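You operate a simulated robot arm through the tools that you are given. There is no shell and no other tool. Be economical: measure what you need, move in short steps, check, and stop when the job is done.

Carry out the task below with a simulated two-armed robot. There is one attempt and no reset: what you move stays moved.

JOB
Take the red box and leave it on the right end of the blue trolley. Take the carton on the back strip of the tyre bench and put it away on the shelf of the tool stand. Open the middle drawer, fetch the tape measure and set it in the inside of the middle counter drawer, then shut the drawer. Open the red door, put the white key on top of the grey pad and shut the door again. The order is free. Set down upright: carton, tape measure.

Only the result counts: the job must be done as asked and must still hold three seconds after the hand-in. Knocking over, shifting, dropping, spilling or breaking anything else fails it.

ROBOT AND FRAMES
Two 7-joint arms with fingered hands on one trunk, on a base that drives. Base frame: it is fixed to the floor where the robot stands at the start and does not move with it; the origin is under the middle of the robot, x ahead of it, y to its left, z up. Readings come in mm, degrees, newtons and seconds.
The left shoulder is at the start at [200, 135, 995], the right one opposite. Places, roughly: carton [1000, -250, 1000]; grey pad (6x4x4 cm) [-3100, -2100, 800]; inside of the middle counter drawer [-2100, -4500, 800]; middle drawer [-1900, -4400, 800]; red box [1000, 0, 750]; red door [-3700, -4600, 1500]; right end of the blue trolley [-3200, -1900, 800]; shelf of the tool stand (24x46 cm) [-6900, 2700, 160]; tape measure [-3750, -4500, 1250]; white key [-3750, -4750, 1500]. Payload 4 kg a hand.
The TCP of each hand is the grasp point between the finger pads, 25 mm short of the fingertips. In the tool frame z runs along the fingers and y along their closing line. Largest opening 88 mm; the body of the gripper starts 29 mm behind the TCP. The gripper is a hand of 4 fingers: y runs from the thumb to the fingers, the wrist lies at [-13, -106, -174] in the tool frame, and closing takes about 1.5 s.
Orientation is told as [roll, pitch, yaw] about the base's x, y, z axes, in that order, counted from this pose: with the fingers straight down and the wrist toward the robot, the tool's x, y and z point along [0, 1, 0], [1, 0, 0] and [0, 0, -1] of the base frame.

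CONTROLS
- The arms move only by the tool arm_command. It takes "left_deltas", "right_deltas" or both (then of equal length, played together; a hand with none holds still); each is text: rows parted by semicolons, each of 6 numbers parted by spaces: the shift along the tool's x, y, z in mm, then the turn, a rotation vector about the tool's x, y, z in degrees. In form: tx ty tz wx wy wz; .... A call has 1 to 20 rows; each row is the pose to reach, as a shift and turn from the pose commanded when the call began, along the tool's axes at that moment. "left_grip" and "right_grip" are, for a hand that has rows, the finger opening in mm, from 0 to 88, set as the call begins (left out, the last holds). Each row takes 0.2 s and may step no farther than 50 mm and 8.6 degrees from the row before; otherwise, or with a gripper value out of range, the whole call is refused. A pose out of reach is approached as far as the arm can. The call stops where the force on the tool passes 40 N (or 10 N more than at its start, if that is more) or the arm is blocked; 0.2 s more then pass. The fingers move at their own pace (about 153 mm/s each) and stop on an object; they squeeze with about 25 N. The grip force told is the motor's: it shows also when the fingers shut on nothing. Time passes only in rows, and 0.2 s behind the last, so rows that repeat a pose let the fingers close. The reply holds the time, the measured pose of the TCP, the force on the tool along the base axes, the opening and the grip force, in the units named above and with some noise, with the torque about the TCP (base axes, N m) and any sound that the robot's microphone picked up, and new pictures: "pictures" is both (left out), scene, wrist or none (wrist: the cameras of the hands that moved).
- Cameras (640 x 400 px; columns grow to the right, rows downward): "scene" is now at [141.2, -2.1, 1599.9]; the picture's right is [-0.02, -1.00, 0.00], its down [-0.71, 0.01, -0.71] and it looks along [0.71, -0.01, -0.71] (base axes); focal length 264 px, centre (320, 200). "left" rides on the left gripper at [-64, -83, -98] in its tool frame; the picture's right is [-0.62, -0.37, 0.69], its down [0.71, -0.63, 0.30] and it looks along [0.32, 0.68, 0.65] (tool axes); focal length 265 px, centre (320, 200). "right" rides on the right gripper at [64, -83, -98] in its tool frame; the picture's right is [-0.62, 0.37, -0.69], its down [-0.71, -0.63, 0.30] and it looks along [-0.32, 0.68, 0.65] (tool axes); focal length 265 px, centre (320, 200). There is no depth. A picture from a camera that has moved, and an enlarged one, comes with that camera's place and axes in the base frame and with its lens.
- move_column(by): slides the trunk up (or, below 0, down) by that many mm; the arms and the scene camera ride with it, the base frame stays. It gives what a move gives, with no picture.
- steer(legs): drives the robot by 1 to 6 legs, each [ahead, left, turn to the left] in mm, mm and degrees, along the robot's own axes; the way and the turn of a leg run together, so that a leg with both is an arc; at most 1500 mm and 180 degrees a leg. The arms and the cameras ride along, it lands a little off, and it stops where it bumps. It gives what a move gives, and a new picture of the scene camera.
- curl_fingers(index, middle, ring, thumb_bend, thumb_turn, hand): sets how far each is bent, from 0 (flat) to 1 (curled in); at 0.3 the hand is open as for a grip, at 0.7 the pads meet at the TCP. One left out holds its place. A second passes; each finger stops where it meets its share of the squeeze, and holds until it gets a number again. A gripper value or a shape takes the hand back. It gives what a move gives, with no picture; readings hold the bend of each and the force on the fingers (four entries, about 0 where the hand has none), thumb and palm. thumb_turn goes from beside the hand (0) to across from the fingers (1), as for a grip.
- set_grasp(shape, hand): the hand has 4 fingers and takes this shape, open, in about a second: jaw (thumb against the fingers, like two jaws); tri (thumb and two fingers); tip (a fingertip pinch); poke (one finger out to press); point (the index stretched); flat (the hand flat); cup (the hand cupped); fist (a fist). The gripper value then closes the fingers along that shape, each until it touches; the sizes above hold for jaw. It gives what a move gives, with no picture.
- pan_tilt(pan, tilt): turns the head with the scene camera to pan (to the left, within 97 degrees either way) and tilt (down, from -29 to 69), counted from straight ahead of the robot. It gives what a move gives, and a new picture of the scene camera.
- enlarge(camera, box): a new picture of the part [left, top, right, bottom] of that camera's present view, enlarged. The clock stands still meanwhile.
- job_done(): hands the job in; it is judged then, once.

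Work in short steps. Places have to be worked out from the pictures, the camera data and where the tool is seen: move nearer, look again, correct. Check each grasp and each placing, and mend what went wrong. You have 186 turns and 260 pictures in all, those below and enlarged ones among them. Open the grippers and draw the arms clear of the work before you hand the job in, unless the task says otherwise; then end with one line.

The tools are called by a JSON object that holds its "name" and its "arguments". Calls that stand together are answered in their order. arm_command: Moves the arms, as the interface text tells. Its arguments: {"type":"object","properties":{"left_deltas":{"type":"string"},"left_grip":{"type":"number"},"right_deltas":{"type":"string"},"right_grip":{"type":"number"},"pictures":{"type":"string","enum":["both","scene","wrist","none"]}},"required":[]} The other tools are called the same way: move_column (by) slides the trunk up or down; set_grasp (shape, hand) gives the hand a shape; curl_fingers (index, middle, ring, thumb_bend, thumb_turn, hand) moves the fingers one by one; steer (legs) drives the base; pan_tilt (pan, tilt) turns the head that bears the scene camera; enlarge (camera, box) takes an enlarged picture of a part of a camera's view; job_done () hands the job in.

At the start:

```text
t: 0.0
left_position: [568.8, 226.1, 1112.3]
left_ee_rot: [0.0, -0.1, 0.0]
left_contact_force: [-0.4, 0.1, 0.7]
left_ft_torque: [-0.01, 0.01, -0.02]
left_finger_gap: 87.7
left_grip_force: 0.1
left_shape: jaw
left_bend: [0.3, 0.3, 0.3, 0.3, 0.98]
left_finger forces: [0.0, 0.1, 0.0, 0.0, 0.0, 0.0]
right_position: [544.0, -326.0, 1117.8]
right_ee_rot: [0.0, 0.1, 0.0]
right_contact_force: [-0.1, -0.4, -0.7]
right_ft_torque: [0.03, -0.01, -0.01]
right_finger_gap: 87.5
right_grip_force: 0.0
right_shape: jaw
right_bend: [0.3, 0.3, 0.3, 0.3, 0.98]
right_finger forces: [0.0, 0.0, 0.0, 0.0, 0.1, 0.0]
trunk travel left (down, up): [-600.0, 170.0]
robot x, y, heading: [-1.3, 3.6, -0.2]
head pan, tilt: [-1.1, 45.1]
```

scene: 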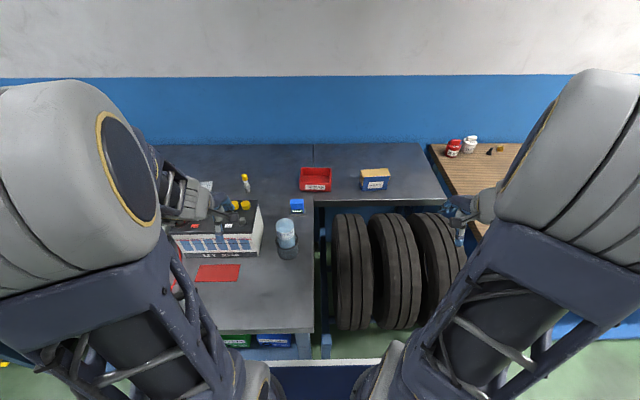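
right: 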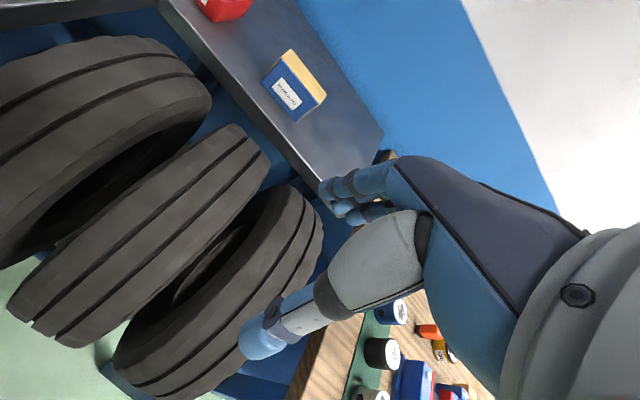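
left: 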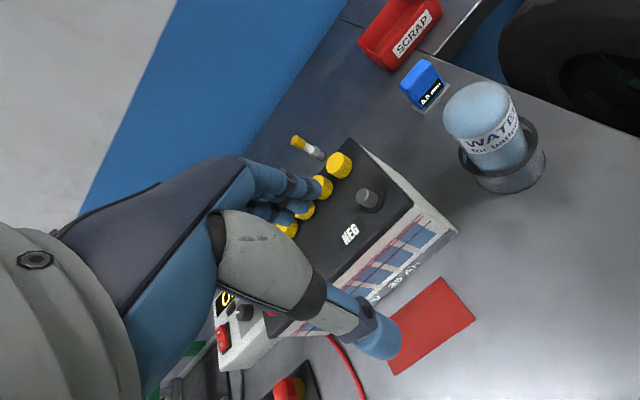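

I start by looking closely at the bench region with the red box and the carton.

{"name": "enlarge", "arguments": {"camera": "scene", "box": [220, 130, 460, 280]}}

{"name": "enlarge", "arguments": {"camera": "right", "box": [160, 0, 400, 150]}}

```text
2.67 times, centred on (340, 205) of scene
camera zoom: at [141.2, -2.1, 1599.9], right [-0.02, -1.0, 0.0], down [-0.71, 0.01, -0.71], along [0.71, -0.01, -0.71], focal length 704 px, centre (267, 187)
```

zoom: 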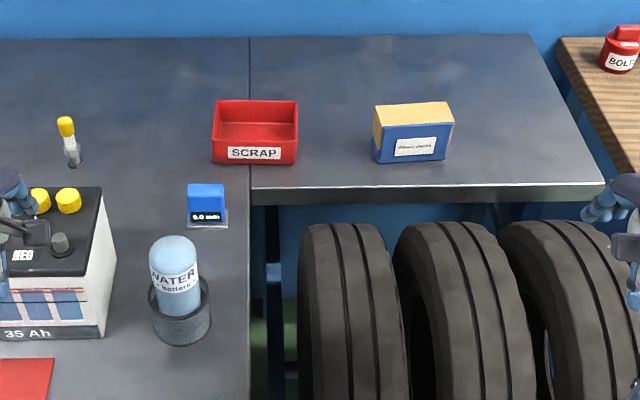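

```text
2.67 times, centred on (280, 75) of right
camera zoom: at [461.8, -261.6, 1215.0], right [0.37, -0.62, 0.69], down [-0.63, -0.71, -0.3], along [0.68, -0.32, -0.65], focal length 708 px, centre (427, 533)
```

zoom: 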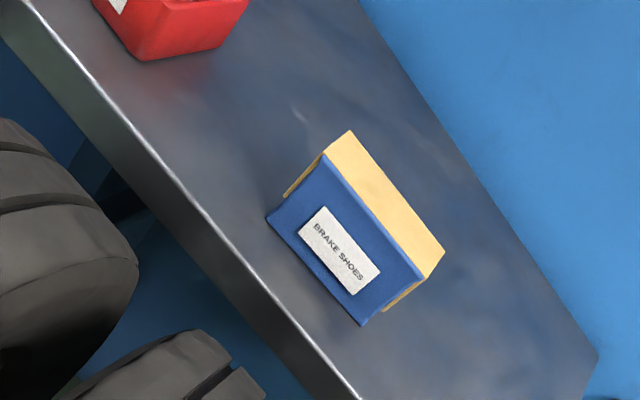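

Triangulating, the bench top is at z≈848, the carton (about 110 along y, 60 along x, 66 high) is around [978,-238], and the red box has its front wall at x≈945, y≈5. I tilt the head down to see how much room the base has ahead.

{"name": "pan_tilt", "arguments": {"pan": 0, "tilt": 69}}

```text
t: 0.9
left_position: [569.0, 226.4, 1112.3]
left_ee_rot: [-0.1, 0.0, 0.1]
left_contact_force: [-0.3, 0.4, -0.4]
left_ft_torque: [-0.04, -0.01, 0.0]
left_finger_gap: 87.5
left_grip_force: 0.1
left_shape: jaw
left_bend: [0.3, 0.3, 0.3, 0.3, 0.98]
left_finger forces: [0.0, 0.1, 0.0, 0.1, 0.1, 0.0]
right_position: [544.4, -326.1, 1116.5]
right_ee_rot: [0.0, 0.0, -0.1]
right_contact_force: [-0.9, 0.0, -0.1]
right_ft_torque: [-0.01, -0.02, -0.02]
right_finger_gap: 87.9
right_grip_force: 0.0
right_shape: jaw
right_bend: [0.3, 0.3, 0.3, 0.3, 0.98]
right_finger forces: [0.0, 0.0, 0.0, 0.1, 0.0, 0.1]
trunk travel left (down, up): [-600.0, 170.0]
robot x, y, heading: [-3.1, 1.3, -0.0]
head pan, tilt: [0.0, 68.8]
camera scene: at [115.9, -0.6, 1571.2], right [0.0, -1.0, 0.0], down [-0.93, 0.0, -0.36], along [0.36, 0.0, -0.93], focal length 264 px, centre (320, 200)
```

scene: 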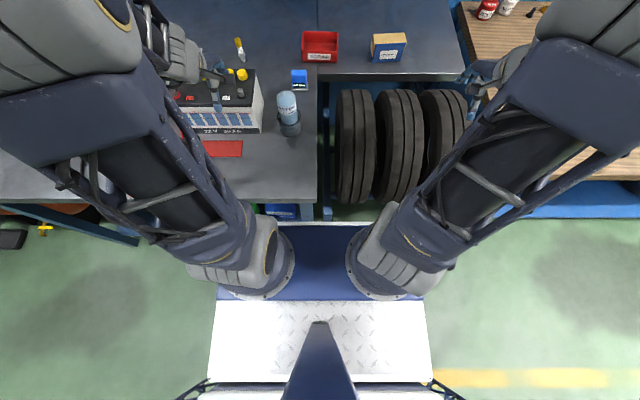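

The base front seems close to the bench's lower parts; I zoom in on that gap before driving.

{"name": "enlarge", "arguments": {"camera": "scene", "box": [200, 180, 440, 330]}}

```text
2.67 times, centred on (320, 255) of scene
camera zoom: at [115.9, -0.6, 1571.2], right [0.0, -1.0, 0.0], down [-0.93, 0.0, -0.36], along [0.36, 0.0, -0.93], focal length 704 px, centre (320, 53)
```

zoom: 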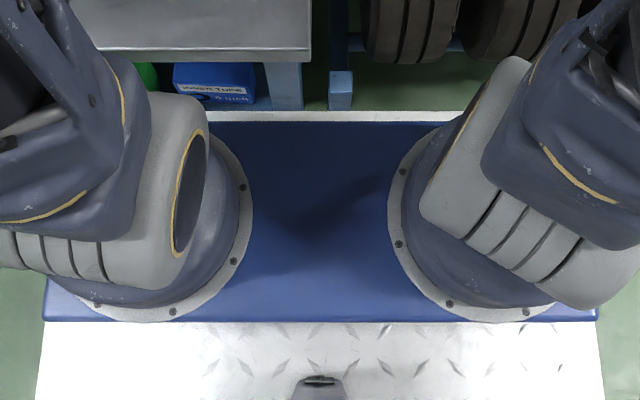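

The trunk beam's front is at about x≈330 and the bench edge at x≈387, so only a small advance is safe. I'll go 35 mm ahead and see.

{"name": "steer", "arguments": {"legs": [[35, 0, 0]]}}

{"name": "pan_tilt", "arguments": {"pan": 0, "tilt": 45}}

```text
t: 1.7
left_position: [603.2, 225.4, 1113.4]
left_ee_rot: [0.0, 0.0, 0.1]
left_contact_force: [-0.8, -0.4, -0.1]
left_ft_torque: [-0.03, 0.03, 0.01]
left_finger_gap: 87.5
left_grip_force: 0.0
left_shape: jaw
left_bend: [0.3, 0.3, 0.3, 0.3, 0.98]
left_finger forces: [0.0, 0.0, 0.1, 0.0, 0.0, 0.0]
right_position: [579.6, -325.6, 1116.4]
right_ee_rot: [0.0, 0.0, -0.1]
right_contact_force: [-0.4, 0.0, -0.1]
right_ft_torque: [-0.03, -0.01, -0.02]
right_finger_gap: 87.7
right_grip_force: 0.1
right_shape: jaw
right_bend: [0.3, 0.3, 0.3, 0.3, 0.98]
right_finger forces: [0.0, 0.1, 0.1, 0.0, 0.1, 0.0]
trunk travel left (down, up): [-600.0, 170.0]
robot x, y, heading: [33.0, 3.4, -0.0]
head pan, tilt: [0.0, 68.8]
camera scene: at [150.7, -0.6, 1571.1], right [0.0, -1.0, 0.0], down [-0.93, 0.0, -0.36], along [0.36, 0.0, -0.93], focal length 264 px, centre (320, 200)
```

scene: 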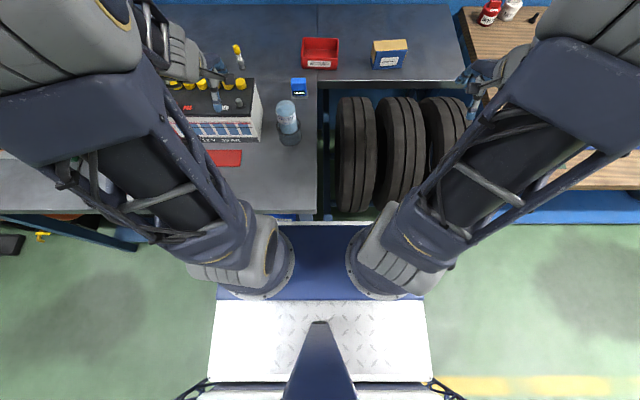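

```text
t: 2.6
left_position: [602.9, 225.7, 1112.7]
left_ee_rot: [0.0, 0.0, 0.0]
left_contact_force: [-0.3, -0.9, 0.5]
left_ft_torque: [-0.04, -0.02, 0.03]
left_finger_gap: 87.7
left_grip_force: 0.1
left_shape: jaw
left_bend: [0.3, 0.3, 0.3, 0.3, 0.98]
left_finger forces: [0.0, 0.0, 0.0, 0.1, 0.0, 0.1]
right_position: [579.4, -325.5, 1116.8]
right_ee_rot: [0.0, 0.0, 0.1]
right_contact_force: [0.2, 0.9, -0.5]
right_ft_torque: [0.04, 0.01, 0.01]
right_finger_gap: 87.4
right_grip_force: 0.0
right_shape: jaw
right_bend: [0.3, 0.3, 0.3, 0.3, 0.98]
right_finger forces: [0.1, 0.1, 0.0, 0.1, 0.0, 0.0]
trunk travel left (down, up): [-600.0, 170.0]
robot x, y, heading: [36.3, -3.1, 0.1]
head pan, tilt: [0.0, 45.0]
camera scene: at [176.1, -0.6, 1599.9], right [0.0, -1.0, 0.0], down [-0.71, 0.0, -0.71], along [0.71, 0.0, -0.71], focal length 264 px, centre (320, 200)
```

scene: 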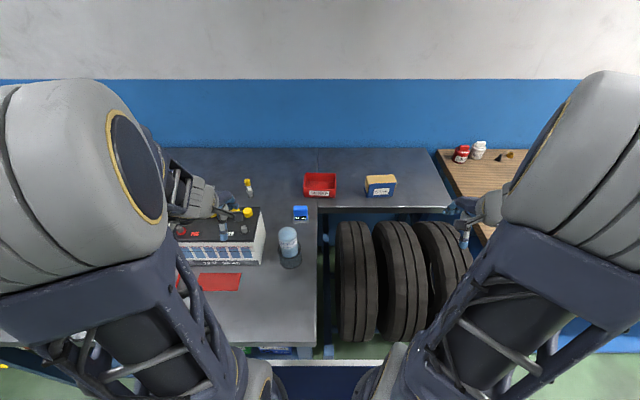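

The right hand goes above the carton at about [975,-240,1030], keeping the left still.

{"name": "arm_command", "arguments": {"right_deltas": "10 45 0 0 0 0;20 90 0 0 0 0;30 135 10 0 0 0;40 180 20 0 0 0;50 225 35 0 0 0;60 270 50 0 0 0;70 315 65 0 0 0;80 355 78 0 0 0;86 395 87 0 0 0;86 395 87 0 0 0", "right_grip": 88}}

```text
t: 4.8
left_position: [603.7, 225.6, 1111.6]
left_ee_rot: [0.0, 0.0, 0.1]
left_contact_force: [-0.4, -0.3, 0.1]
left_ft_torque: [0.01, 0.0, 0.0]
left_finger_gap: 87.7
left_grip_force: 0.2
left_shape: jaw
left_bend: [0.3, 0.3, 0.3, 0.3, 0.98]
left_finger forces: [0.0, 0.0, 0.1, 0.0, 0.0, 0.1]
right_position: [975.3, -239.6, 1027.1]
right_ee_rot: [0.0, 0.2, -0.1]
right_contact_force: [-1.0, 0.0, 0.1]
right_ft_torque: [-0.01, -0.02, -0.02]
right_finger_gap: 87.8
right_grip_force: 0.0
right_shape: jaw
right_bend: [0.3, 0.3, 0.3, 0.3, 0.98]
right_finger forces: [0.0, 0.0, 0.0, 0.0, 0.1, 0.0]
trunk travel left (down, up): [-600.0, 170.0]
robot x, y, heading: [35.0, -0.6, 0.2]
head pan, tilt: [0.0, 45.0]
camera scene: at [176.1, -0.6, 1600.0], right [0.0, -1.0, 0.0], down [-0.71, 0.0, -0.71], along [0.71, 0.0, -0.71], focal length 264 px, centre (320, 200)
camera right: at [892.4, -175.5, 1125.9], right [0.37, -0.62, 0.69], down [-0.63, -0.71, -0.3], along [0.68, -0.32, -0.65], focal length 265 px, centre (320, 200)
```

scene: 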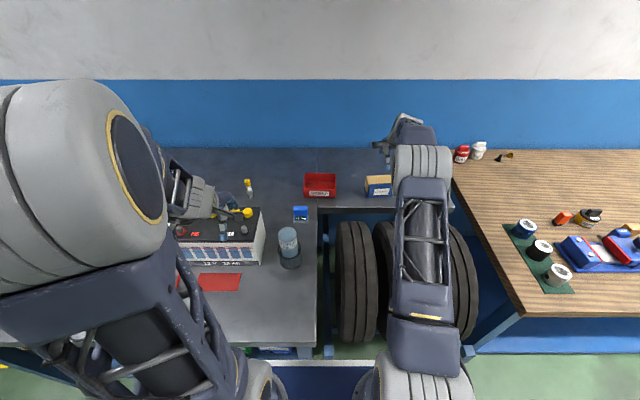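
right: 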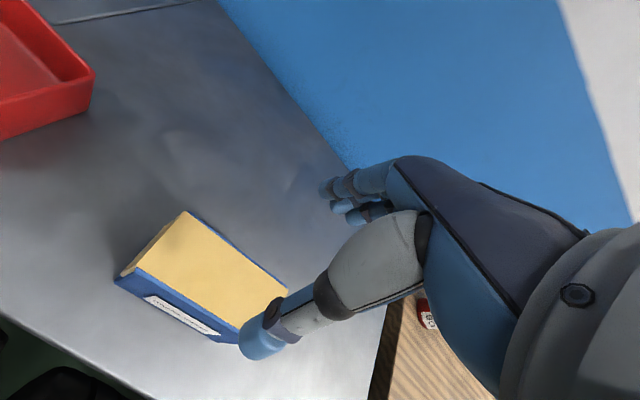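

The carton top is about 57 deep with a yaw of about 5°, centred near [966,-240]. I align and descend partly, then check.

{"name": "arm_command", "arguments": {"right_deltas": "0 -5 30 0 0 -2.5;0 -9 60 0 0 -5;0 -9 80 0 0 -5;0 -9 80 0 0 -5", "pictures": "wrist"}}

```text
t: 5.8
left_position: [604.0, 224.8, 1112.6]
left_ee_rot: [0.0, 0.1, 0.1]
left_contact_force: [-0.3, -0.1, -0.2]
left_ft_torque: [-0.02, 0.02, 0.02]
left_finger_gap: 87.5
left_grip_force: 0.0
left_shape: jaw
left_bend: [0.3, 0.3, 0.3, 0.3, 0.98]
left_finger forces: [0.0, 0.1, 0.0, 0.1, 0.0, 0.1]
right_position: [964.9, -239.1, 948.5]
right_ee_rot: [0.0, 0.0, 5.0]
right_contact_force: [0.9, 0.3, -0.1]
right_ft_torque: [-0.01, -0.01, -0.01]
right_finger_gap: 87.7
right_grip_force: 0.0
right_shape: jaw
right_bend: [0.3, 0.3, 0.3, 0.3, 0.98]
right_finger forces: [0.0, 0.0, 0.1, 0.1, 0.0, 0.0]
trunk travel left (down, up): [-600.0, 170.0]
robot x, y, heading: [35.8, -0.0, 0.1]
head pan, tilt: [0.0, 45.0]
camera right: at [877.4, -183.0, 1047.4], right [0.42, -0.59, 0.69], down [-0.57, -0.77, -0.3], along [0.71, -0.26, -0.65], focal length 265 px, centre (320, 200)
```

right: 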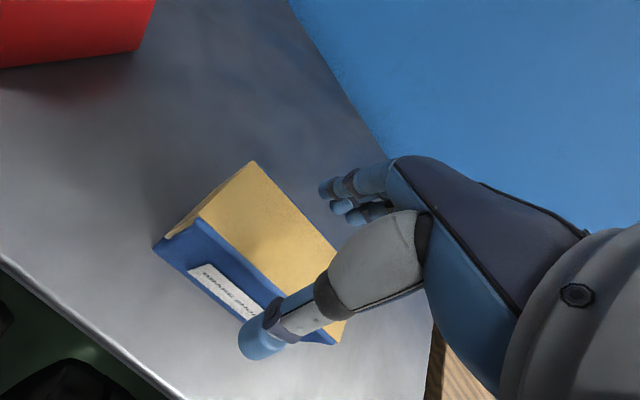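

Refined: carton top z≈928, centre x≈957. I shift back 7 mm, descend to z≈905 and close.

{"name": "arm_command", "arguments": {"right_deltas": "0 -7 15 0 0 0;0 -7 30 0 0 0;0 -7 43 0 0 0;0 -7 43 0 0 0", "pictures": "wrist"}}

```text
t: 6.8
left_position: [604.1, 224.4, 1112.8]
left_ee_rot: [0.0, 0.0, 0.0]
left_contact_force: [0.0, 0.2, -0.4]
left_ft_torque: [0.0, 0.02, 0.01]
left_finger_gap: 87.7
left_grip_force: 0.1
left_shape: jaw
left_bend: [0.3, 0.3, 0.3, 0.3, 0.98]
left_finger forces: [0.0, 0.0, 0.1, 0.0, 0.0, 0.0]
right_position: [957.9, -240.6, 906.1]
right_ee_rot: [0.0, 0.0, 5.1]
right_contact_force: [2.0, 0.8, 2.3]
right_ft_torque: [0.03, -0.04, -0.01]
right_finger_gap: 87.7
right_grip_force: 0.0
right_shape: jaw
right_bend: [0.29, 0.3, 0.3, 0.3, 0.98]
right_finger forces: [1.9, 0.1, 0.0, 0.0, 0.0, 0.0]
trunk travel left (down, up): [-600.0, 170.0]
robot x, y, heading: [34.0, -1.2, -0.4]
head pan, tilt: [0.0, 45.0]
camera right: at [869.7, -183.1, 1004.2], right [0.42, -0.59, 0.69], down [-0.57, -0.77, -0.3], along [0.71, -0.26, -0.65], focal length 265 px, centre (320, 200)
```

right: 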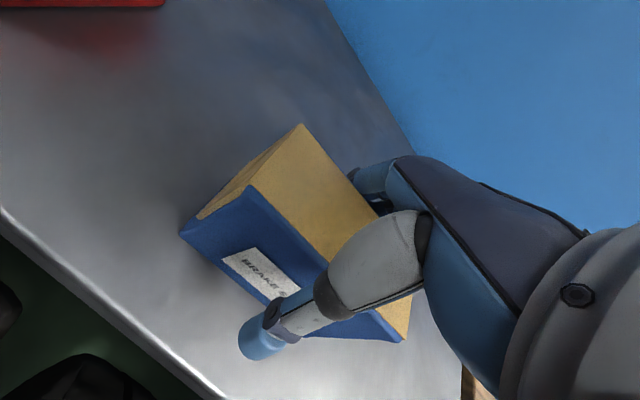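

The index finger lightly touches the carton's back; I shift 8 mm forward, then close the hand.

{"name": "arm_command", "arguments": {"right_deltas": "0 4 -6 0 0 0;0 9 -6 0 0 0;0 9 0 0 0 0", "pictures": "none"}}

{"name": "arm_command", "arguments": {"right_deltas": "0 0 0 0 0 0;0 0 0 0 0 0;0 0 0 0 0 0;0 0 0 0 0 0;0 0 0 0 0 0;0 0 0 0 0 0;0 0 0 0 0 0;0 0 0 0 0 0", "right_grip": 30, "pictures": "wrist"}}

```text
t: 7.6
left_position: [603.3, 225.0, 1111.9]
left_ee_rot: [0.0, 0.0, -0.1]
left_contact_force: [0.3, 0.7, 0.3]
left_ft_torque: [-0.04, 0.01, 0.02]
left_finger_gap: 87.6
left_grip_force: 0.2
left_shape: jaw
left_bend: [0.3, 0.3, 0.3, 0.3, 0.98]
left_finger forces: [0.1, 0.0, 0.0, 0.1, 0.0, 0.0]
right_position: [967.5, -239.0, 908.1]
right_ee_rot: [0.0, 0.1, 5.0]
right_contact_force: [-1.6, -0.1, 3.2]
right_ft_torque: [0.0, 0.06, 0.02]
right_finger_gap: 87.9
right_grip_force: 0.0
right_shape: jaw
right_bend: [0.3, 0.3, 0.3, 0.29, 0.98]
right_finger forces: [0.0, 0.0, 0.1, 0.0, 2.9, 0.0]
trunk travel left (down, up): [-600.0, 170.0]
robot x, y, heading: [35.3, -0.6, 0.1]
head pan, tilt: [0.0, 45.0]
```

```text
t: 9.4
left_position: [603.6, 226.3, 1112.9]
left_ee_rot: [0.0, 0.0, 0.0]
left_contact_force: [0.0, 0.7, -0.5]
left_ft_torque: [-0.05, 0.01, -0.01]
left_finger_gap: 87.6
left_grip_force: 0.2
left_shape: jaw
left_bend: [0.3, 0.3, 0.3, 0.3, 0.98]
left_finger forces: [0.0, 0.0, 0.1, 0.0, 0.0, 0.1]
right_position: [966.0, -239.6, 906.5]
right_ee_rot: [0.1, 0.1, 5.0]
right_contact_force: [-0.3, 0.1, 0.6]
right_ft_torque: [0.0, -0.01, -0.02]
right_finger_gap: 48.6
right_grip_force: 25.4
right_shape: jaw
right_bend: [0.74, 0.43, 0.4, 0.66, 0.99]
right_finger forces: [12.9, 7.0, 3.1, 0.0, 22.8, 0.1]
trunk travel left (down, up): [-600.0, 170.0]
robot x, y, heading: [33.7, -0.3, 0.1]
head pan, tilt: [0.0, 45.0]
camera right: at [879.1, -182.9, 1004.9], right [0.42, -0.59, 0.69], down [-0.57, -0.77, -0.3], along [0.71, -0.26, -0.65], focal length 265 px, centre (320, 200)
```

right: 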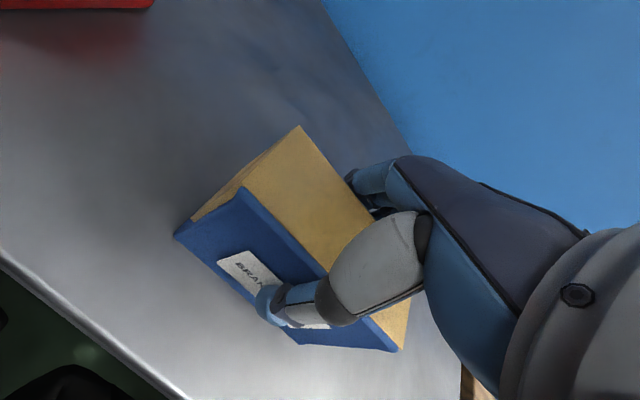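

The index finger is bent oddly (0.74) compared with the others, so I look closer at the grasp.

{"name": "enlarge", "arguments": {"camera": "scene", "box": [330, 100, 490, 200]}}

{"name": "enlarge", "arguments": {"camera": "right", "box": [240, 130, 480, 370]}}

```text
4.00 times, centred on (410, 150) of scene
camera zoom: at [176.3, -0.7, 1599.9], right [0.0, -1.0, 0.0], down [-0.71, 0.0, -0.71], along [0.71, 0.0, -0.71], focal length 1057 px, centre (-40, 400)
```

zoom: 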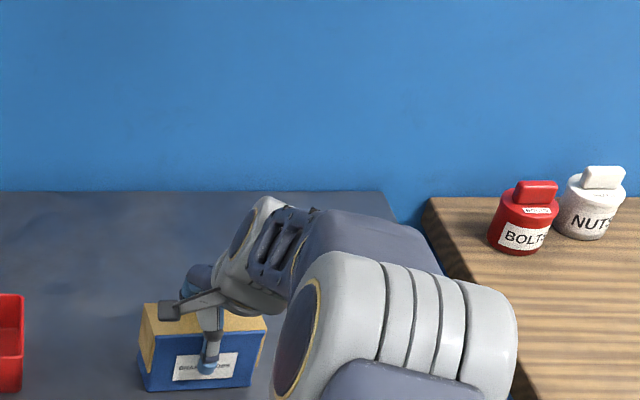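

```text
1.67 times, centred on (360, 250) of right
camera zoom: at [879.1, -182.9, 1004.9], right [0.42, -0.59, 0.69], down [-0.57, -0.77, -0.3], along [0.71, -0.26, -0.65], focal length 442 px, centre (253, 117)
```

zoom: 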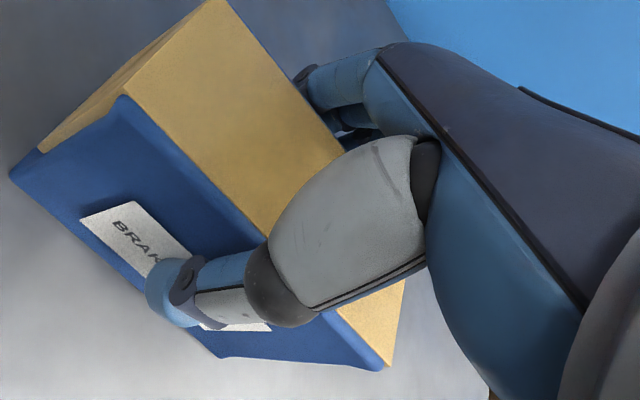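

The thumb and fingers hold front and back; I lift slowly and check.

{"name": "arm_command", "arguments": {"right_deltas": "0 0 -10 0 0 0;0 0 -25 0 0 0;0 0 -50 0 0 0;0 0 -80 0 0 0;0 0 -80 0 0 0", "pictures": "both"}}

```text
t: 10.6
left_position: [603.5, 224.8, 1112.0]
left_ee_rot: [0.0, -0.1, 0.0]
left_contact_force: [-0.7, 0.5, -0.6]
left_ft_torque: [-0.01, 0.0, -0.02]
left_finger_gap: 87.8
left_grip_force: 0.1
left_shape: jaw
left_bend: [0.3, 0.3, 0.3, 0.3, 0.98]
left_finger forces: [0.0, 0.0, 0.0, 0.0, 0.1, 0.0]
right_position: [967.3, -239.0, 987.0]
right_ee_rot: [-0.1, 0.0, 5.0]
right_contact_force: [0.1, 0.1, -3.3]
right_ft_torque: [-0.02, -0.03, -0.04]
right_finger_gap: 48.7
right_grip_force: 24.9
right_shape: jaw
right_bend: [0.74, 0.43, 0.4, 0.66, 0.99]
right_finger forces: [12.9, 7.0, 3.0, 0.0, 22.9, 0.1]
trunk travel left (down, up): [-600.0, 170.0]
robot x, y, heading: [32.0, 1.9, -0.0]
head pan, tilt: [0.0, 45.0]
camera scene: at [176.3, -0.7, 1599.9], right [0.0, -1.0, 0.0], down [-0.71, 0.0, -0.71], along [0.71, 0.0, -0.71], focal length 264 px, centre (320, 200)
camera right: at [880.2, -183.3, 1085.6], right [0.42, -0.59, 0.69], down [-0.57, -0.77, -0.3], along [0.71, -0.26, -0.65], focal length 265 px, centre (320, 200)
```

scene: 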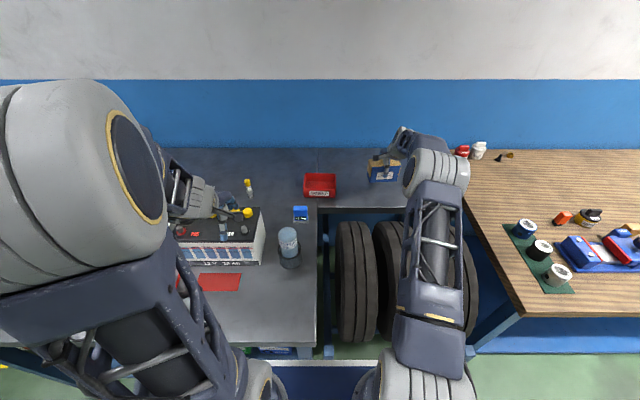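
right: 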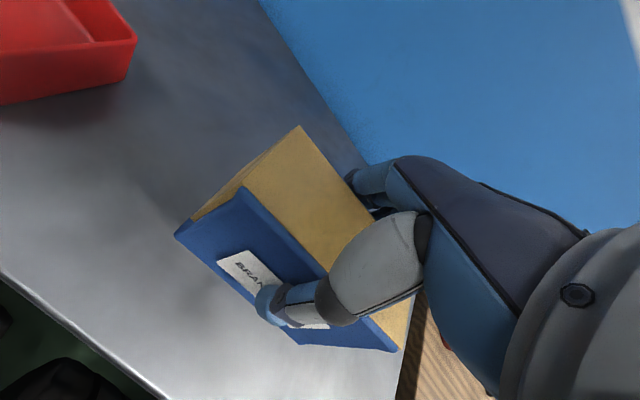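

Carton is held (about 3.3 N). I withdraw it up and back while the left hand moves above the red box's front wall.

{"name": "arm_command", "arguments": {"right_deltas": "0 -10 -40 0 0 0;0 -30 -80 0 0 0;-14 -70 -95 0 0 0;-30 -110 -105 0 0 0;-46 -150 -113 0 0 0;-62 -190 -113 0 0 0;-78 -230 -113 0 0 0;-96 -270 -113 0 0 0;-114 -305 -113 0 0 0;-132 -340 -113 0 0 0;-132 -340 -113 0 0 0", "left_deltas": "0 0 0 0 0 0;-5 35 -10 0 0 0;-25 75 -10 0 0 0;-50 110 -10 0 0 0;-75 145 -10 0 0 0;-100 180 0 0 0 0;-125 215 15 0 0 0;-150 250 30 0 0 0;-175 280 45 0 0 0;-200 310 60 0 0 0;-219 337 72 0 0 0"}}

```text
t: 13.0
left_position: [940.0, 7.0, 1041.2]
left_ee_rot: [0.1, 0.0, 0.0]
left_contact_force: [0.1, 0.7, 0.6]
left_ft_torque: [0.01, 0.01, -0.02]
left_finger_gap: 87.5
left_grip_force: 0.0
left_shape: jaw
left_bend: [0.3, 0.3, 0.3, 0.3, 0.98]
left_finger forces: [0.0, 0.0, 0.1, 0.1, 0.1, 0.0]
right_position: [640.0, -400.3, 1101.8]
right_ee_rot: [0.0, 0.0, 5.0]
right_contact_force: [0.4, -0.1, -3.1]
right_ft_torque: [0.0, -0.01, 0.03]
right_finger_gap: 48.7
right_grip_force: 24.9
right_shape: jaw
right_bend: [0.74, 0.43, 0.4, 0.66, 0.99]
right_finger forces: [12.8, 7.0, 3.0, 0.0, 22.9, 0.1]
trunk travel left (down, up): [-600.0, 170.0]
robot x, y, heading: [34.6, 1.1, 0.1]
head pan, tilt: [0.0, 45.0]
camera scene: at [176.0, -0.5, 1600.0], right [0.0, -1.0, 0.0], down [-0.71, 0.0, -0.71], along [0.71, 0.0, -0.71], focal length 264 px, centre (320, 200)
camera right: at [551.0, -343.1, 1199.6], right [0.42, -0.59, 0.69], down [-0.56, -0.77, -0.3], along [0.71, -0.26, -0.65], focal length 265 px, centre (320, 200)
camera left: at [857.1, -57.1, 1139.7], right [-0.37, -0.62, -0.69], down [-0.63, 0.71, -0.3], along [0.68, 0.32, -0.65], focal length 265 px, centre (320, 200)
```

scene: 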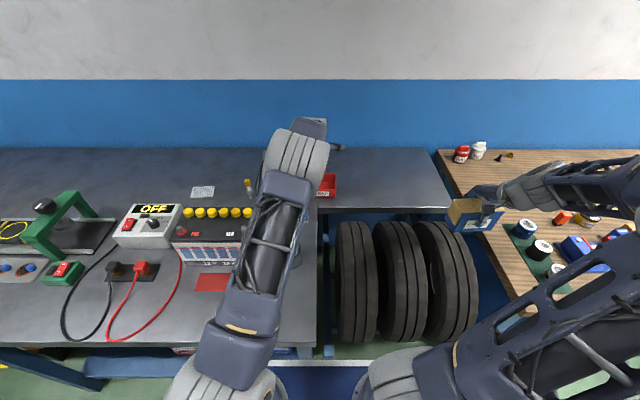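
right: 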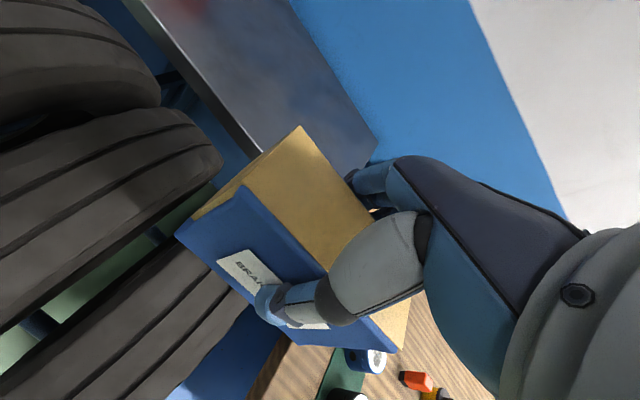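
left: 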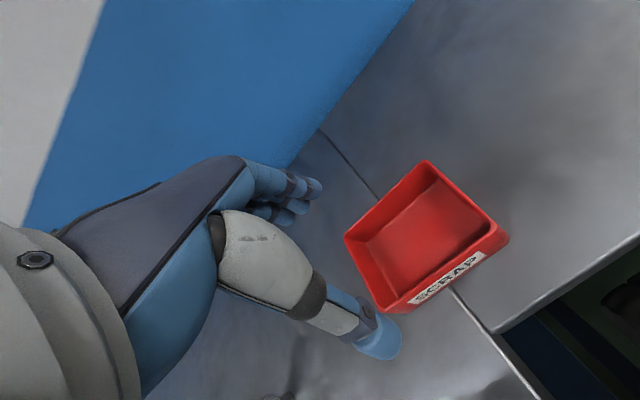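

The red box rim spans about x 925–1028, y −62…57. I'll pinch its front wall: thumb outside, fingers inside. I descend partly and recheck.

{"name": "arm_command", "arguments": {"left_deltas": "-5 -5 30 0 0 0;-9 -8 60 0 0 0;-9 -8 81 0 0 0;-9 -8 81 0 0 0", "pictures": "wrist"}}

```text
t: 14.0
left_position: [933.8, -4.4, 961.2]
left_ee_rot: [0.0, 0.0, -0.1]
left_contact_force: [-0.1, 0.1, -0.1]
left_ft_torque: [-0.01, 0.01, -0.02]
left_finger_gap: 87.6
left_grip_force: 0.0
left_shape: jaw
left_bend: [0.3, 0.3, 0.3, 0.3, 0.98]
left_finger forces: [0.1, 0.0, 0.1, 0.0, 0.0, 0.1]
right_position: [639.0, -400.0, 1101.1]
right_ee_rot: [0.1, -0.1, 5.0]
right_contact_force: [-0.8, 0.4, -2.1]
right_ft_torque: [0.02, 0.01, -0.04]
right_finger_gap: 48.7
right_grip_force: 24.3
right_shape: jaw
right_bend: [0.74, 0.43, 0.4, 0.66, 0.99]
right_finger forces: [12.7, 7.0, 3.0, 0.1, 23.0, 0.0]
trunk travel left (down, up): [-600.0, 170.0]
robot x, y, heading: [33.0, 1.3, 0.1]
head pan, tilt: [0.0, 45.0]
camera left: at [850.2, -68.1, 1060.2], right [-0.37, -0.62, -0.69], down [-0.63, 0.71, -0.3], along [0.68, 0.32, -0.65], focal length 265 px, centre (320, 200)
```

left: 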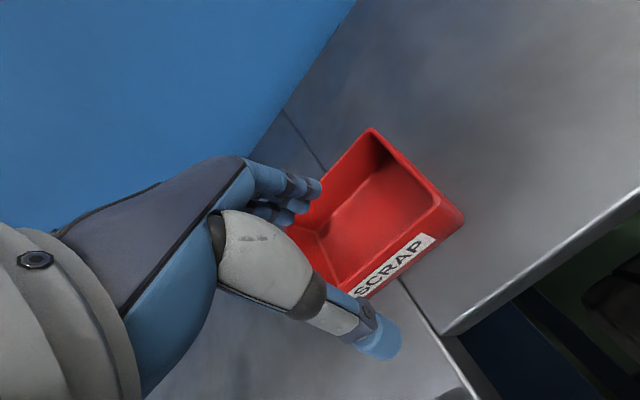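

Rim height comes out at z≈898 with the front wall near x≈930. I descend to z≈893 and close.

{"name": "arm_command", "arguments": {"left_deltas": "0 -2 25 0 0 0;0 -2 45 0 0 0;0 -2 60 0 0 0;0 -2 67 0 0 0;0 -2 67 0 0 0", "pictures": "none"}}

{"name": "arm_command", "arguments": {"left_deltas": "0 0 0 0 0 0;0 0 0 0 0 0;0 0 0 0 0 0;0 0 0 0 0 0;0 0 0 0 0 0;0 0 0 0 0 0;0 0 0 0 0 0;0 0 0 0 0 0;0 0 0 0 0 0", "left_grip": 0, "pictures": "wrist"}}

```text
t: 15.2
left_position: [931.6, -2.7, 891.9]
left_ee_rot: [0.0, 0.0, 0.0]
left_contact_force: [-0.7, -0.1, 0.9]
left_ft_torque: [-0.01, 0.02, 0.02]
left_finger_gap: 87.7
left_grip_force: 0.1
left_shape: jaw
left_bend: [0.3, 0.3, 0.3, 0.3, 0.98]
left_finger forces: [0.0, 0.0, 0.1, 0.0, 0.0, 0.0]
right_position: [638.9, -399.9, 1101.1]
right_ee_rot: [0.0, 0.0, 5.0]
right_contact_force: [-0.2, 0.9, -3.0]
right_ft_torque: [0.01, -0.01, 0.01]
right_finger_gap: 48.6
right_grip_force: 25.0
right_shape: jaw
right_bend: [0.74, 0.43, 0.4, 0.66, 0.99]
right_finger forces: [12.8, 7.0, 3.0, 0.0, 23.1, 0.1]
trunk travel left (down, up): [-600.0, 170.0]
robot x, y, heading: [35.8, -0.5, 0.1]
head pan, tilt: [0.0, 45.0]
```

```text
t: 17.2
left_position: [931.6, -2.2, 891.9]
left_ee_rot: [0.0, 0.1, 0.1]
left_contact_force: [-0.7, -0.6, 0.4]
left_ft_torque: [0.0, 0.01, -0.05]
left_finger_gap: 0.0
left_grip_force: 24.8
left_shape: jaw
left_bend: [0.71, 0.64, 0.62, 0.57, 1.0]
left_finger forces: [13.5, 5.9, 2.8, 0.0, 22.2, 0.0]
right_position: [639.7, -399.5, 1101.0]
right_ee_rot: [-0.1, 0.0, 5.0]
right_contact_force: [0.5, -0.1, -2.5]
right_ft_torque: [-0.02, -0.02, -0.02]
right_finger_gap: 48.7
right_grip_force: 25.3
right_shape: jaw
right_bend: [0.74, 0.43, 0.4, 0.66, 0.99]
right_finger forces: [12.8, 7.0, 3.2, 0.0, 22.9, 0.0]
trunk travel left (down, up): [-600.0, 170.0]
robot x, y, heading: [38.4, -2.1, -0.0]
head pan, tilt: [0.0, 45.0]
camera left: at [848.0, -66.3, 992.1], right [-0.37, -0.62, -0.69], down [-0.63, 0.71, -0.3], along [0.68, 0.32, -0.65], focal length 265 px, centre (320, 200)
```

left: 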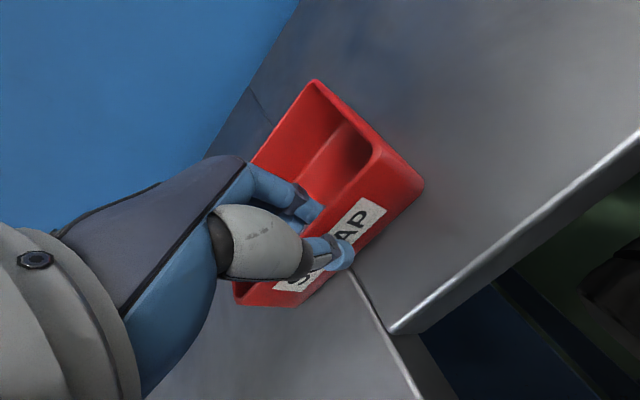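

The wall is pinched between thumb and fingers. I lift and check it stays level.

{"name": "arm_command", "arguments": {"left_deltas": "0 0 -10 0 0 0;0 0 -25 0 0 0;0 0 -50 0 0 0;0 0 -80 0 0 0;0 0 -120 0 0 0;0 0 -160 0 0 0", "pictures": "both"}}

```text
t: 18.6
left_position: [930.1, -3.9, 1053.9]
left_ee_rot: [-0.1, 0.1, 0.0]
left_contact_force: [0.6, 0.9, -2.1]
left_ft_torque: [-0.01, 0.11, 0.02]
left_finger_gap: 0.0
left_grip_force: 25.5
left_shape: jaw
left_bend: [0.71, 0.64, 0.65, 0.58, 1.0]
left_finger forces: [17.3, 5.6, 2.9, 0.0, 25.1, 0.1]
right_position: [639.9, -399.2, 1102.1]
right_ee_rot: [0.0, 0.0, 5.0]
right_contact_force: [-0.8, 0.2, -3.0]
right_ft_torque: [0.02, -0.02, 0.0]
right_finger_gap: 49.0
right_grip_force: 25.4
right_shape: jaw
right_bend: [0.74, 0.43, 0.4, 0.66, 0.99]
right_finger forces: [12.9, 7.1, 3.0, 0.1, 23.0, 0.0]
trunk travel left (down, up): [-600.0, 170.0]
robot x, y, heading: [33.0, 2.5, -0.1]
head pan, tilt: [0.0, 45.0]
camera scene: at [176.5, -0.7, 1599.9], right [0.0, -1.0, 0.0], down [-0.71, 0.0, -0.71], along [0.71, 0.0, -0.71], focal length 264 px, centre (320, 200)
camera left: at [847.6, -67.3, 1153.5], right [-0.37, -0.62, -0.69], down [-0.63, 0.71, -0.3], along [0.68, 0.32, -0.65], focal length 265 px, centre (320, 200)
```

scene: 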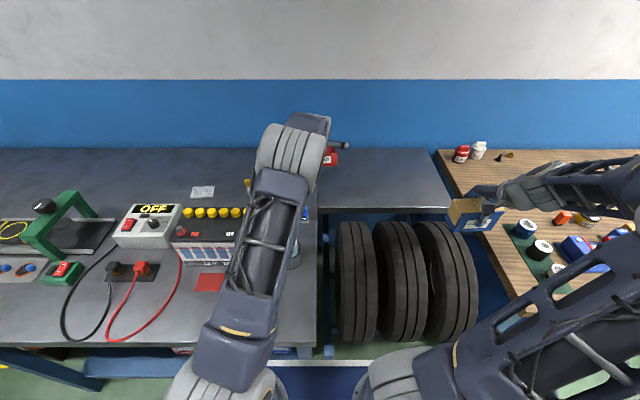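
left: 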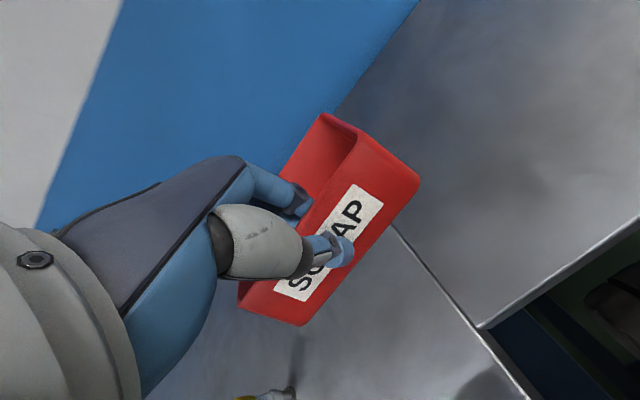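

The box swung a bit but is held firmly. I raise it well above the bottle and draw it back.

{"name": "arm_command", "arguments": {"left_deltas": "0 0 -40 0 0 0;0 -10 -80 0 0 0;5 -30 -120 0 0 0;10 -65 -146 0 0 0;20 -105 -156 0 0 0;30 -145 -156 0 0 0;40 -185 -156 0 0 0;50 -225 -156 0 0 0;60 -260 -156 0 0 0;64 -280 -156 0 0 0;64 -280 -156 0 0 0", "pictures": "wrist"}}

{"name": "steer", "arguments": {"legs": [[-800, 0, 0], [0, 0, -150]]}}

```text
t: 21.0
left_position: [649.0, 62.2, 1209.8]
left_ee_rot: [0.0, 0.0, 0.0]
left_contact_force: [-0.2, 0.3, -2.3]
left_ft_torque: [-0.01, 0.13, -0.02]
left_finger_gap: 0.2
left_grip_force: 24.9
left_shape: jaw
left_bend: [0.71, 0.64, 0.67, 0.58, 1.0]
left_finger forces: [17.5, 5.4, 3.0, 0.0, 25.1, 0.0]
right_position: [639.4, -399.0, 1100.5]
right_ee_rot: [0.0, 0.0, 5.0]
right_contact_force: [1.0, 0.4, -3.3]
right_ft_torque: [0.04, -0.01, 0.0]
right_finger_gap: 48.8
right_grip_force: 25.0
right_shape: jaw
right_bend: [0.74, 0.43, 0.4, 0.66, 0.99]
right_finger forces: [12.9, 7.0, 3.1, 0.0, 22.9, 0.0]
trunk travel left (down, up): [-600.0, 170.0]
robot x, y, heading: [29.5, -2.0, -0.1]
head pan, tilt: [0.0, 45.0]
camera left: at [566.5, -2.7, 1309.4], right [-0.37, -0.62, -0.69], down [-0.63, 0.71, -0.3], along [0.68, 0.32, -0.65], focal length 265 px, centre (320, 200)
```

left: 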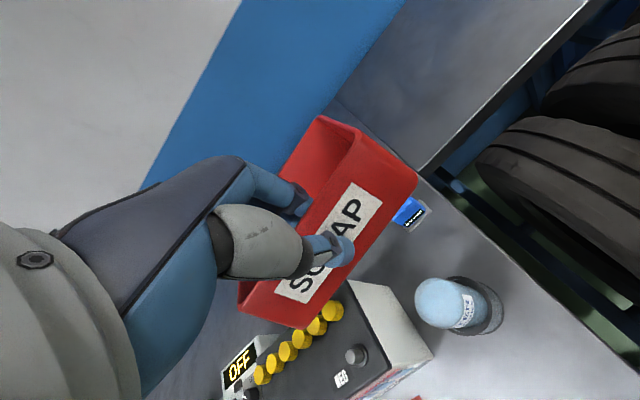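

```text
t: 31.6
left_position: [-1277.2, -353.7, 1209.7]
left_ee_rot: [0.1, 0.0, -151.2]
left_contact_force: [-0.4, 0.2, -2.2]
left_ft_torque: [0.07, -0.12, -0.04]
left_finger_gap: 0.2
left_grip_force: 25.3
left_shape: jaw
left_bend: [0.71, 0.65, 0.68, 0.59, 1.0]
left_finger forces: [16.5, 4.9, 2.8, 0.0, 23.4, 0.1]
right_position: [-1489.3, 56.4, 1101.7]
right_ee_rot: [0.0, 0.0, -146.2]
right_contact_force: [0.2, 0.6, -3.5]
right_ft_torque: [0.0, 0.04, -0.01]
right_finger_gap: 48.4
right_grip_force: 24.5
right_shape: jaw
right_bend: [0.74, 0.43, 0.4, 0.66, 0.99]
right_finger forces: [12.6, 6.7, 3.1, 0.1, 22.4, 0.0]
trunk travel left (down, up): [-600.0, 170.0]
robot x, y, heading: [-767.6, -0.9, -151.2]
head pan, tilt: [0.0, 45.0]
camera scene: at [-891.3, -71.2, 1599.9], right [-0.48, 0.88, 0.0], down [0.62, 0.34, -0.71], along [-0.62, -0.34, -0.71], focal length 264 px, centre (320, 200)
```

scene: 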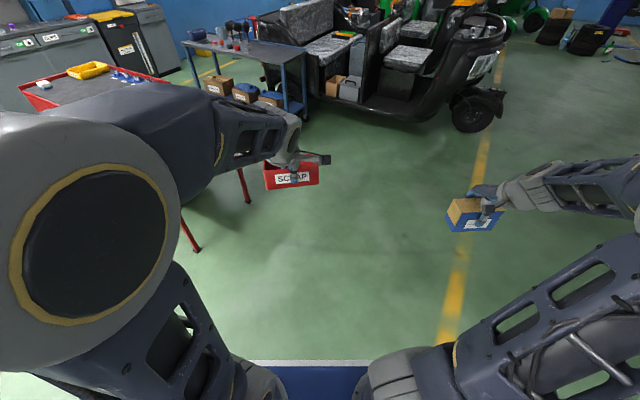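

Driving works and both loads are held. I raise the view to survey the workshop for the blue trolley and obstacles.

{"name": "pan_tilt", "arguments": {"pan": 15, "tilt": 20}}

```text
t: 32.4
left_position: [-1276.2, -353.0, 1210.6]
left_ee_rot: [0.0, 0.0, -151.2]
left_contact_force: [-0.4, -0.1, -2.4]
left_ft_torque: [0.09, -0.07, 0.01]
left_finger_gap: 0.1
left_grip_force: 24.8
left_shape: jaw
left_bend: [0.71, 0.65, 0.68, 0.59, 1.0]
left_finger forces: [16.6, 4.9, 2.8, 0.1, 23.5, 0.0]
right_position: [-1488.9, 55.9, 1102.1]
right_ee_rot: [0.0, 0.0, -146.2]
right_contact_force: [0.1, -1.1, -2.7]
right_ft_torque: [-0.01, 0.0, -0.02]
right_finger_gap: 48.2
right_grip_force: 24.4
right_shape: jaw
right_bend: [0.74, 0.43, 0.4, 0.66, 0.99]
right_finger forces: [12.7, 6.7, 3.2, 0.0, 22.4, 0.0]
trunk travel left (down, up): [-600.0, 170.0]
robot x, y, heading: [-764.7, -1.3, -151.1]
head pan, tilt: [15.0, 20.0]
camera scene: at [-887.3, -96.5, 1638.5], right [-0.69, 0.72, 0.0], down [0.25, 0.24, -0.94], along [-0.68, -0.65, -0.34], focal length 264 px, centre (320, 200)
```

scene: 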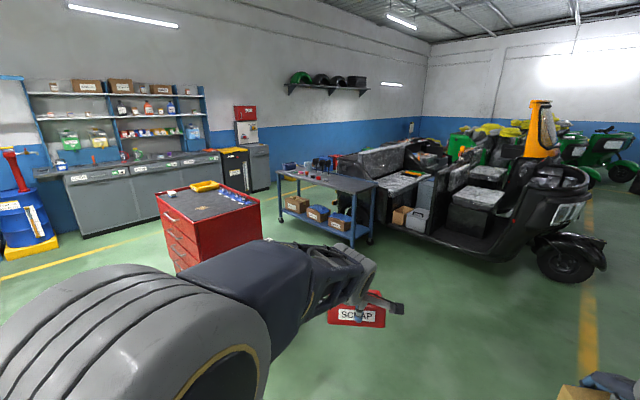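

The blue trolley, key cabinet (red door) and counter are all in view. I zoom in on them.

{"name": "enlarge", "arguments": {"camera": "scene", "box": [260, 140, 420, 240]}}

{"name": "enlarge", "arguments": {"camera": "scene", "box": [40, 80, 280, 230]}}

```text
4.00 times, centred on (340, 190) of scene
camera zoom: at [-887.3, -96.5, 1638.5], right [-0.69, 0.72, 0.0], down [0.25, 0.24, -0.94], along [-0.68, -0.65, -0.34], focal length 1057 px, centre (240, 240)
```

zoom: 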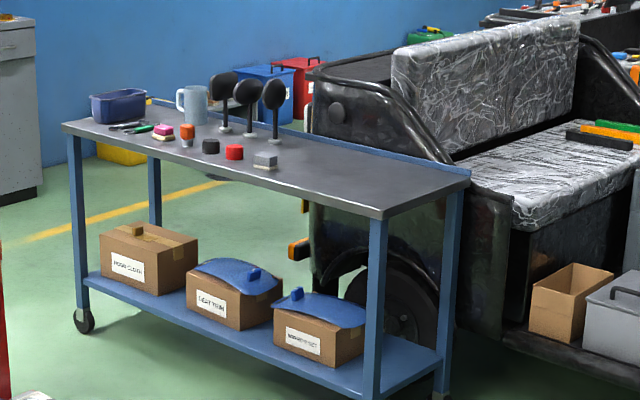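

```text
2.67 times, centred on (160, 155) of scene
camera zoom: at [-887.3, -96.5, 1638.5], right [-0.69, 0.72, 0.0], down [0.25, 0.24, -0.94], along [-0.68, -0.65, -0.34], focal length 704 px, centre (747, 320)
```

zoom: 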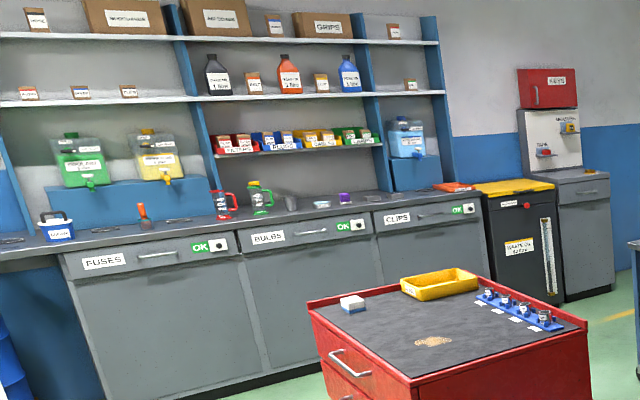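

The trolley top spans about x −2945…−3400, y −1580…−2880, its free right end near y −1600…−2000. I drive to about (−2400,−1500), facing −x.

{"name": "steer", "arguments": {"legs": [[0, 0, -28.8], [1000, 0, 0], [620, 300, 0], [0, 1200, 0]]}}

{"name": "pan_tilt", "arguments": {"pan": 10, "tilt": 40}}

```text
t: 48.3
left_position: [-3011.9, -1577.8, 1208.9]
left_ee_rot: [0.1, -0.1, -179.9]
left_contact_force: [-0.8, 0.8, -3.4]
left_ft_torque: [0.03, -0.14, -0.02]
left_finger_gap: 0.1
left_grip_force: 25.4
left_shape: jaw
left_bend: [0.71, 0.65, 0.69, 0.59, 1.0]
left_finger forces: [16.7, 4.7, 2.8, 0.0, 23.5, 0.1]
right_position: [-3001.5, -1116.7, 1101.6]
right_ee_rot: [0.0, 0.0, -174.9]
right_contact_force: [-0.1, -0.1, -2.7]
right_ft_torque: [0.04, -0.03, 0.01]
right_finger_gap: 48.1
right_grip_force: 24.9
right_shape: jaw
right_bend: [0.74, 0.44, 0.4, 0.66, 0.99]
right_finger forces: [12.6, 6.9, 3.1, 0.1, 22.4, 0.0]
trunk travel left (down, up): [-600.0, 170.0]
robot x, y, heading: [-2395.0, -1517.8, -179.9]
head pan, tilt: [15.0, 20.0]
camera scene: at [-2547.2, -1540.3, 1638.6], right [-0.26, 0.97, 0.0], down [0.33, 0.09, -0.94], along [-0.91, -0.24, -0.34], focal length 264 px, centre (320, 200)
```

scene: 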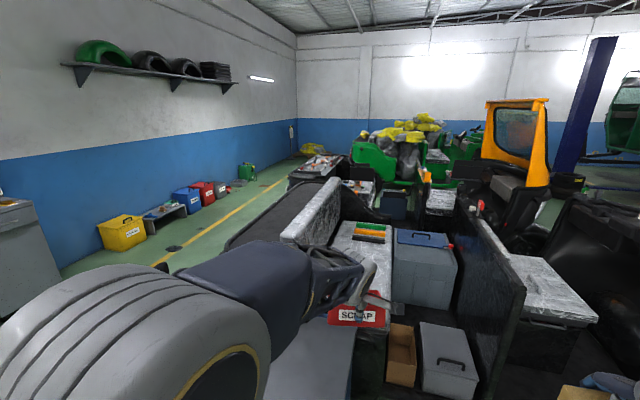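

```text
t: 49.1
left_position: [-3011.1, -1577.0, 1209.3]
left_ee_rot: [-0.1, 0.0, -179.9]
left_contact_force: [-0.3, 0.1, -3.0]
left_ft_torque: [0.02, -0.12, -0.04]
left_finger_gap: 0.2
left_grip_force: 25.1
left_shape: jaw
left_bend: [0.71, 0.65, 0.69, 0.59, 1.0]
left_finger forces: [16.7, 4.8, 2.8, 0.0, 23.6, 0.0]
right_position: [-3001.3, -1116.8, 1101.0]
right_ee_rot: [0.1, 0.0, -174.9]
right_contact_force: [0.0, 0.0, -3.2]
right_ft_torque: [0.0, 0.01, -0.02]
right_finger_gap: 48.1
right_grip_force: 24.5
right_shape: jaw
right_bend: [0.74, 0.44, 0.4, 0.66, 0.99]
right_finger forces: [12.7, 6.8, 3.1, 0.1, 22.3, 0.1]
trunk travel left (down, up): [-600.0, 170.0]
robot x, y, heading: [-2396.4, -1513.8, -179.6]
head pan, tilt: [10.0, 40.0]
camera scene: at [-2541.0, -1530.9, 1607.3], right [-0.18, 0.98, 0.0], down [0.63, 0.11, -0.77], along [-0.75, -0.13, -0.64], focal length 264 px, centre (320, 200)
```

scene: 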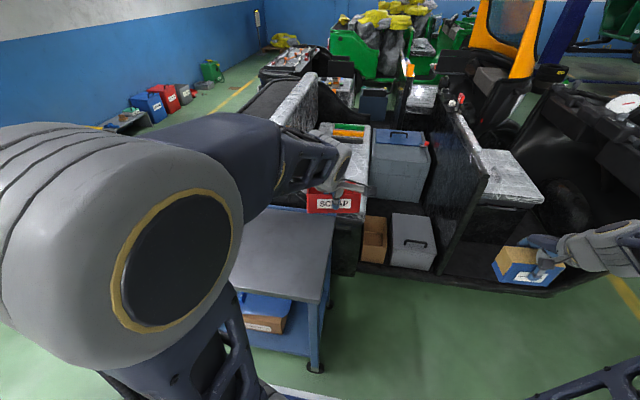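

The trolley's right edge is at y≈−1610. I'll set the box with its centre near [−3200,−1850]; first move above that place.

{"name": "arm_command", "arguments": {"left_deltas": "40 20 10 0 0 0;80 40 25 0 0 0;120 60 45 0 0 0;160 80 65 0 0 0;200 100 90 0 0 0;240 120 120 0 0 0;275 139 150 0 0 0;275 139 180 0 0 0;275 139 180 0 0 0"}}

```text
refused: row 5 steps farther than a row can; nothing moved
```

{"name": "arm_command", "arguments": {"left_deltas": "38 18 10 0 0 0;76 36 25 0 0 0;114 54 45 0 0 0;152 72 65 0 0 0;190 90 88 0 0 0;226 108 112 0 0 0;258 125 136 0 0 0;275 139 165 0 0 0;275 139 180 0 0 0;275 139 180 0 0 0"}}

```text
t: 51.3
left_position: [-3146.9, -1854.7, 1028.5]
left_ee_rot: [0.0, 0.0, -179.8]
left_contact_force: [-0.1, -0.3, -2.6]
left_ft_torque: [0.02, -0.11, -0.01]
left_finger_gap: 0.2
left_grip_force: 25.5
left_shape: jaw
left_bend: [0.71, 0.72, 0.7, 0.59, 1.0]
left_finger forces: [17.3, 4.4, 2.8, 0.0, 23.6, 0.0]
right_position: [-3001.6, -1115.9, 1101.6]
right_ee_rot: [0.0, 0.0, -174.9]
right_contact_force: [0.5, -0.8, -3.4]
right_ft_torque: [-0.02, 0.01, -0.01]
right_finger_gap: 48.0
right_grip_force: 25.3
right_shape: jaw
right_bend: [0.74, 0.44, 0.4, 0.66, 0.99]
right_finger forces: [12.6, 6.8, 3.1, 0.0, 22.3, 0.0]
trunk travel left (down, up): [-600.0, 170.0]
robot x, y, heading: [-2392.5, -1516.1, -179.9]
head pan, tilt: [10.0, 40.0]
camera scene: at [-2541.0, -1531.0, 1607.2], right [-0.18, 0.98, 0.0], down [0.63, 0.11, -0.77], along [-0.75, -0.13, -0.64], focal length 264 px, centre (320, 200)
camera left: at [-3063.7, -1789.0, 1127.2], right [0.37, 0.62, -0.69], down [0.63, -0.71, -0.3], along [-0.68, -0.33, -0.65], focal length 265 px, centre (320, 200)
```

scene: 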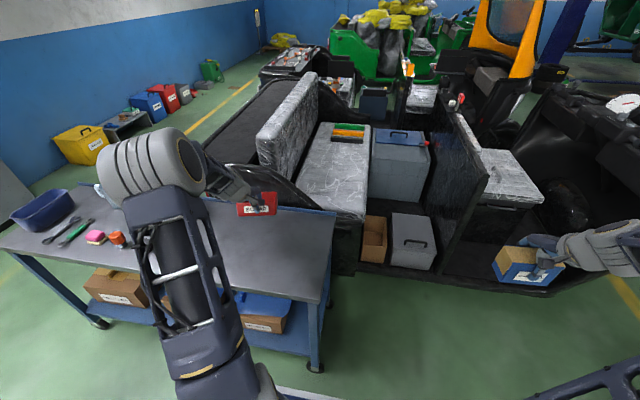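
left: 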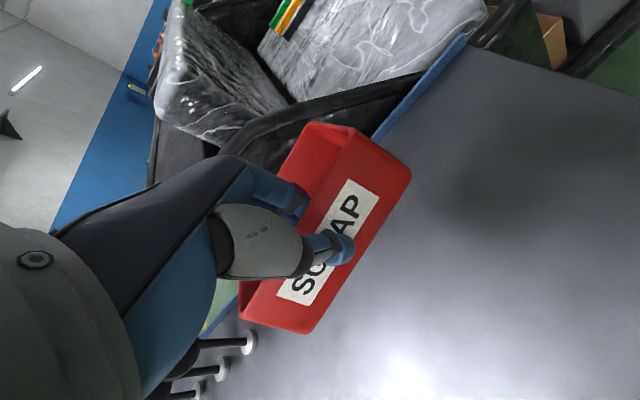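

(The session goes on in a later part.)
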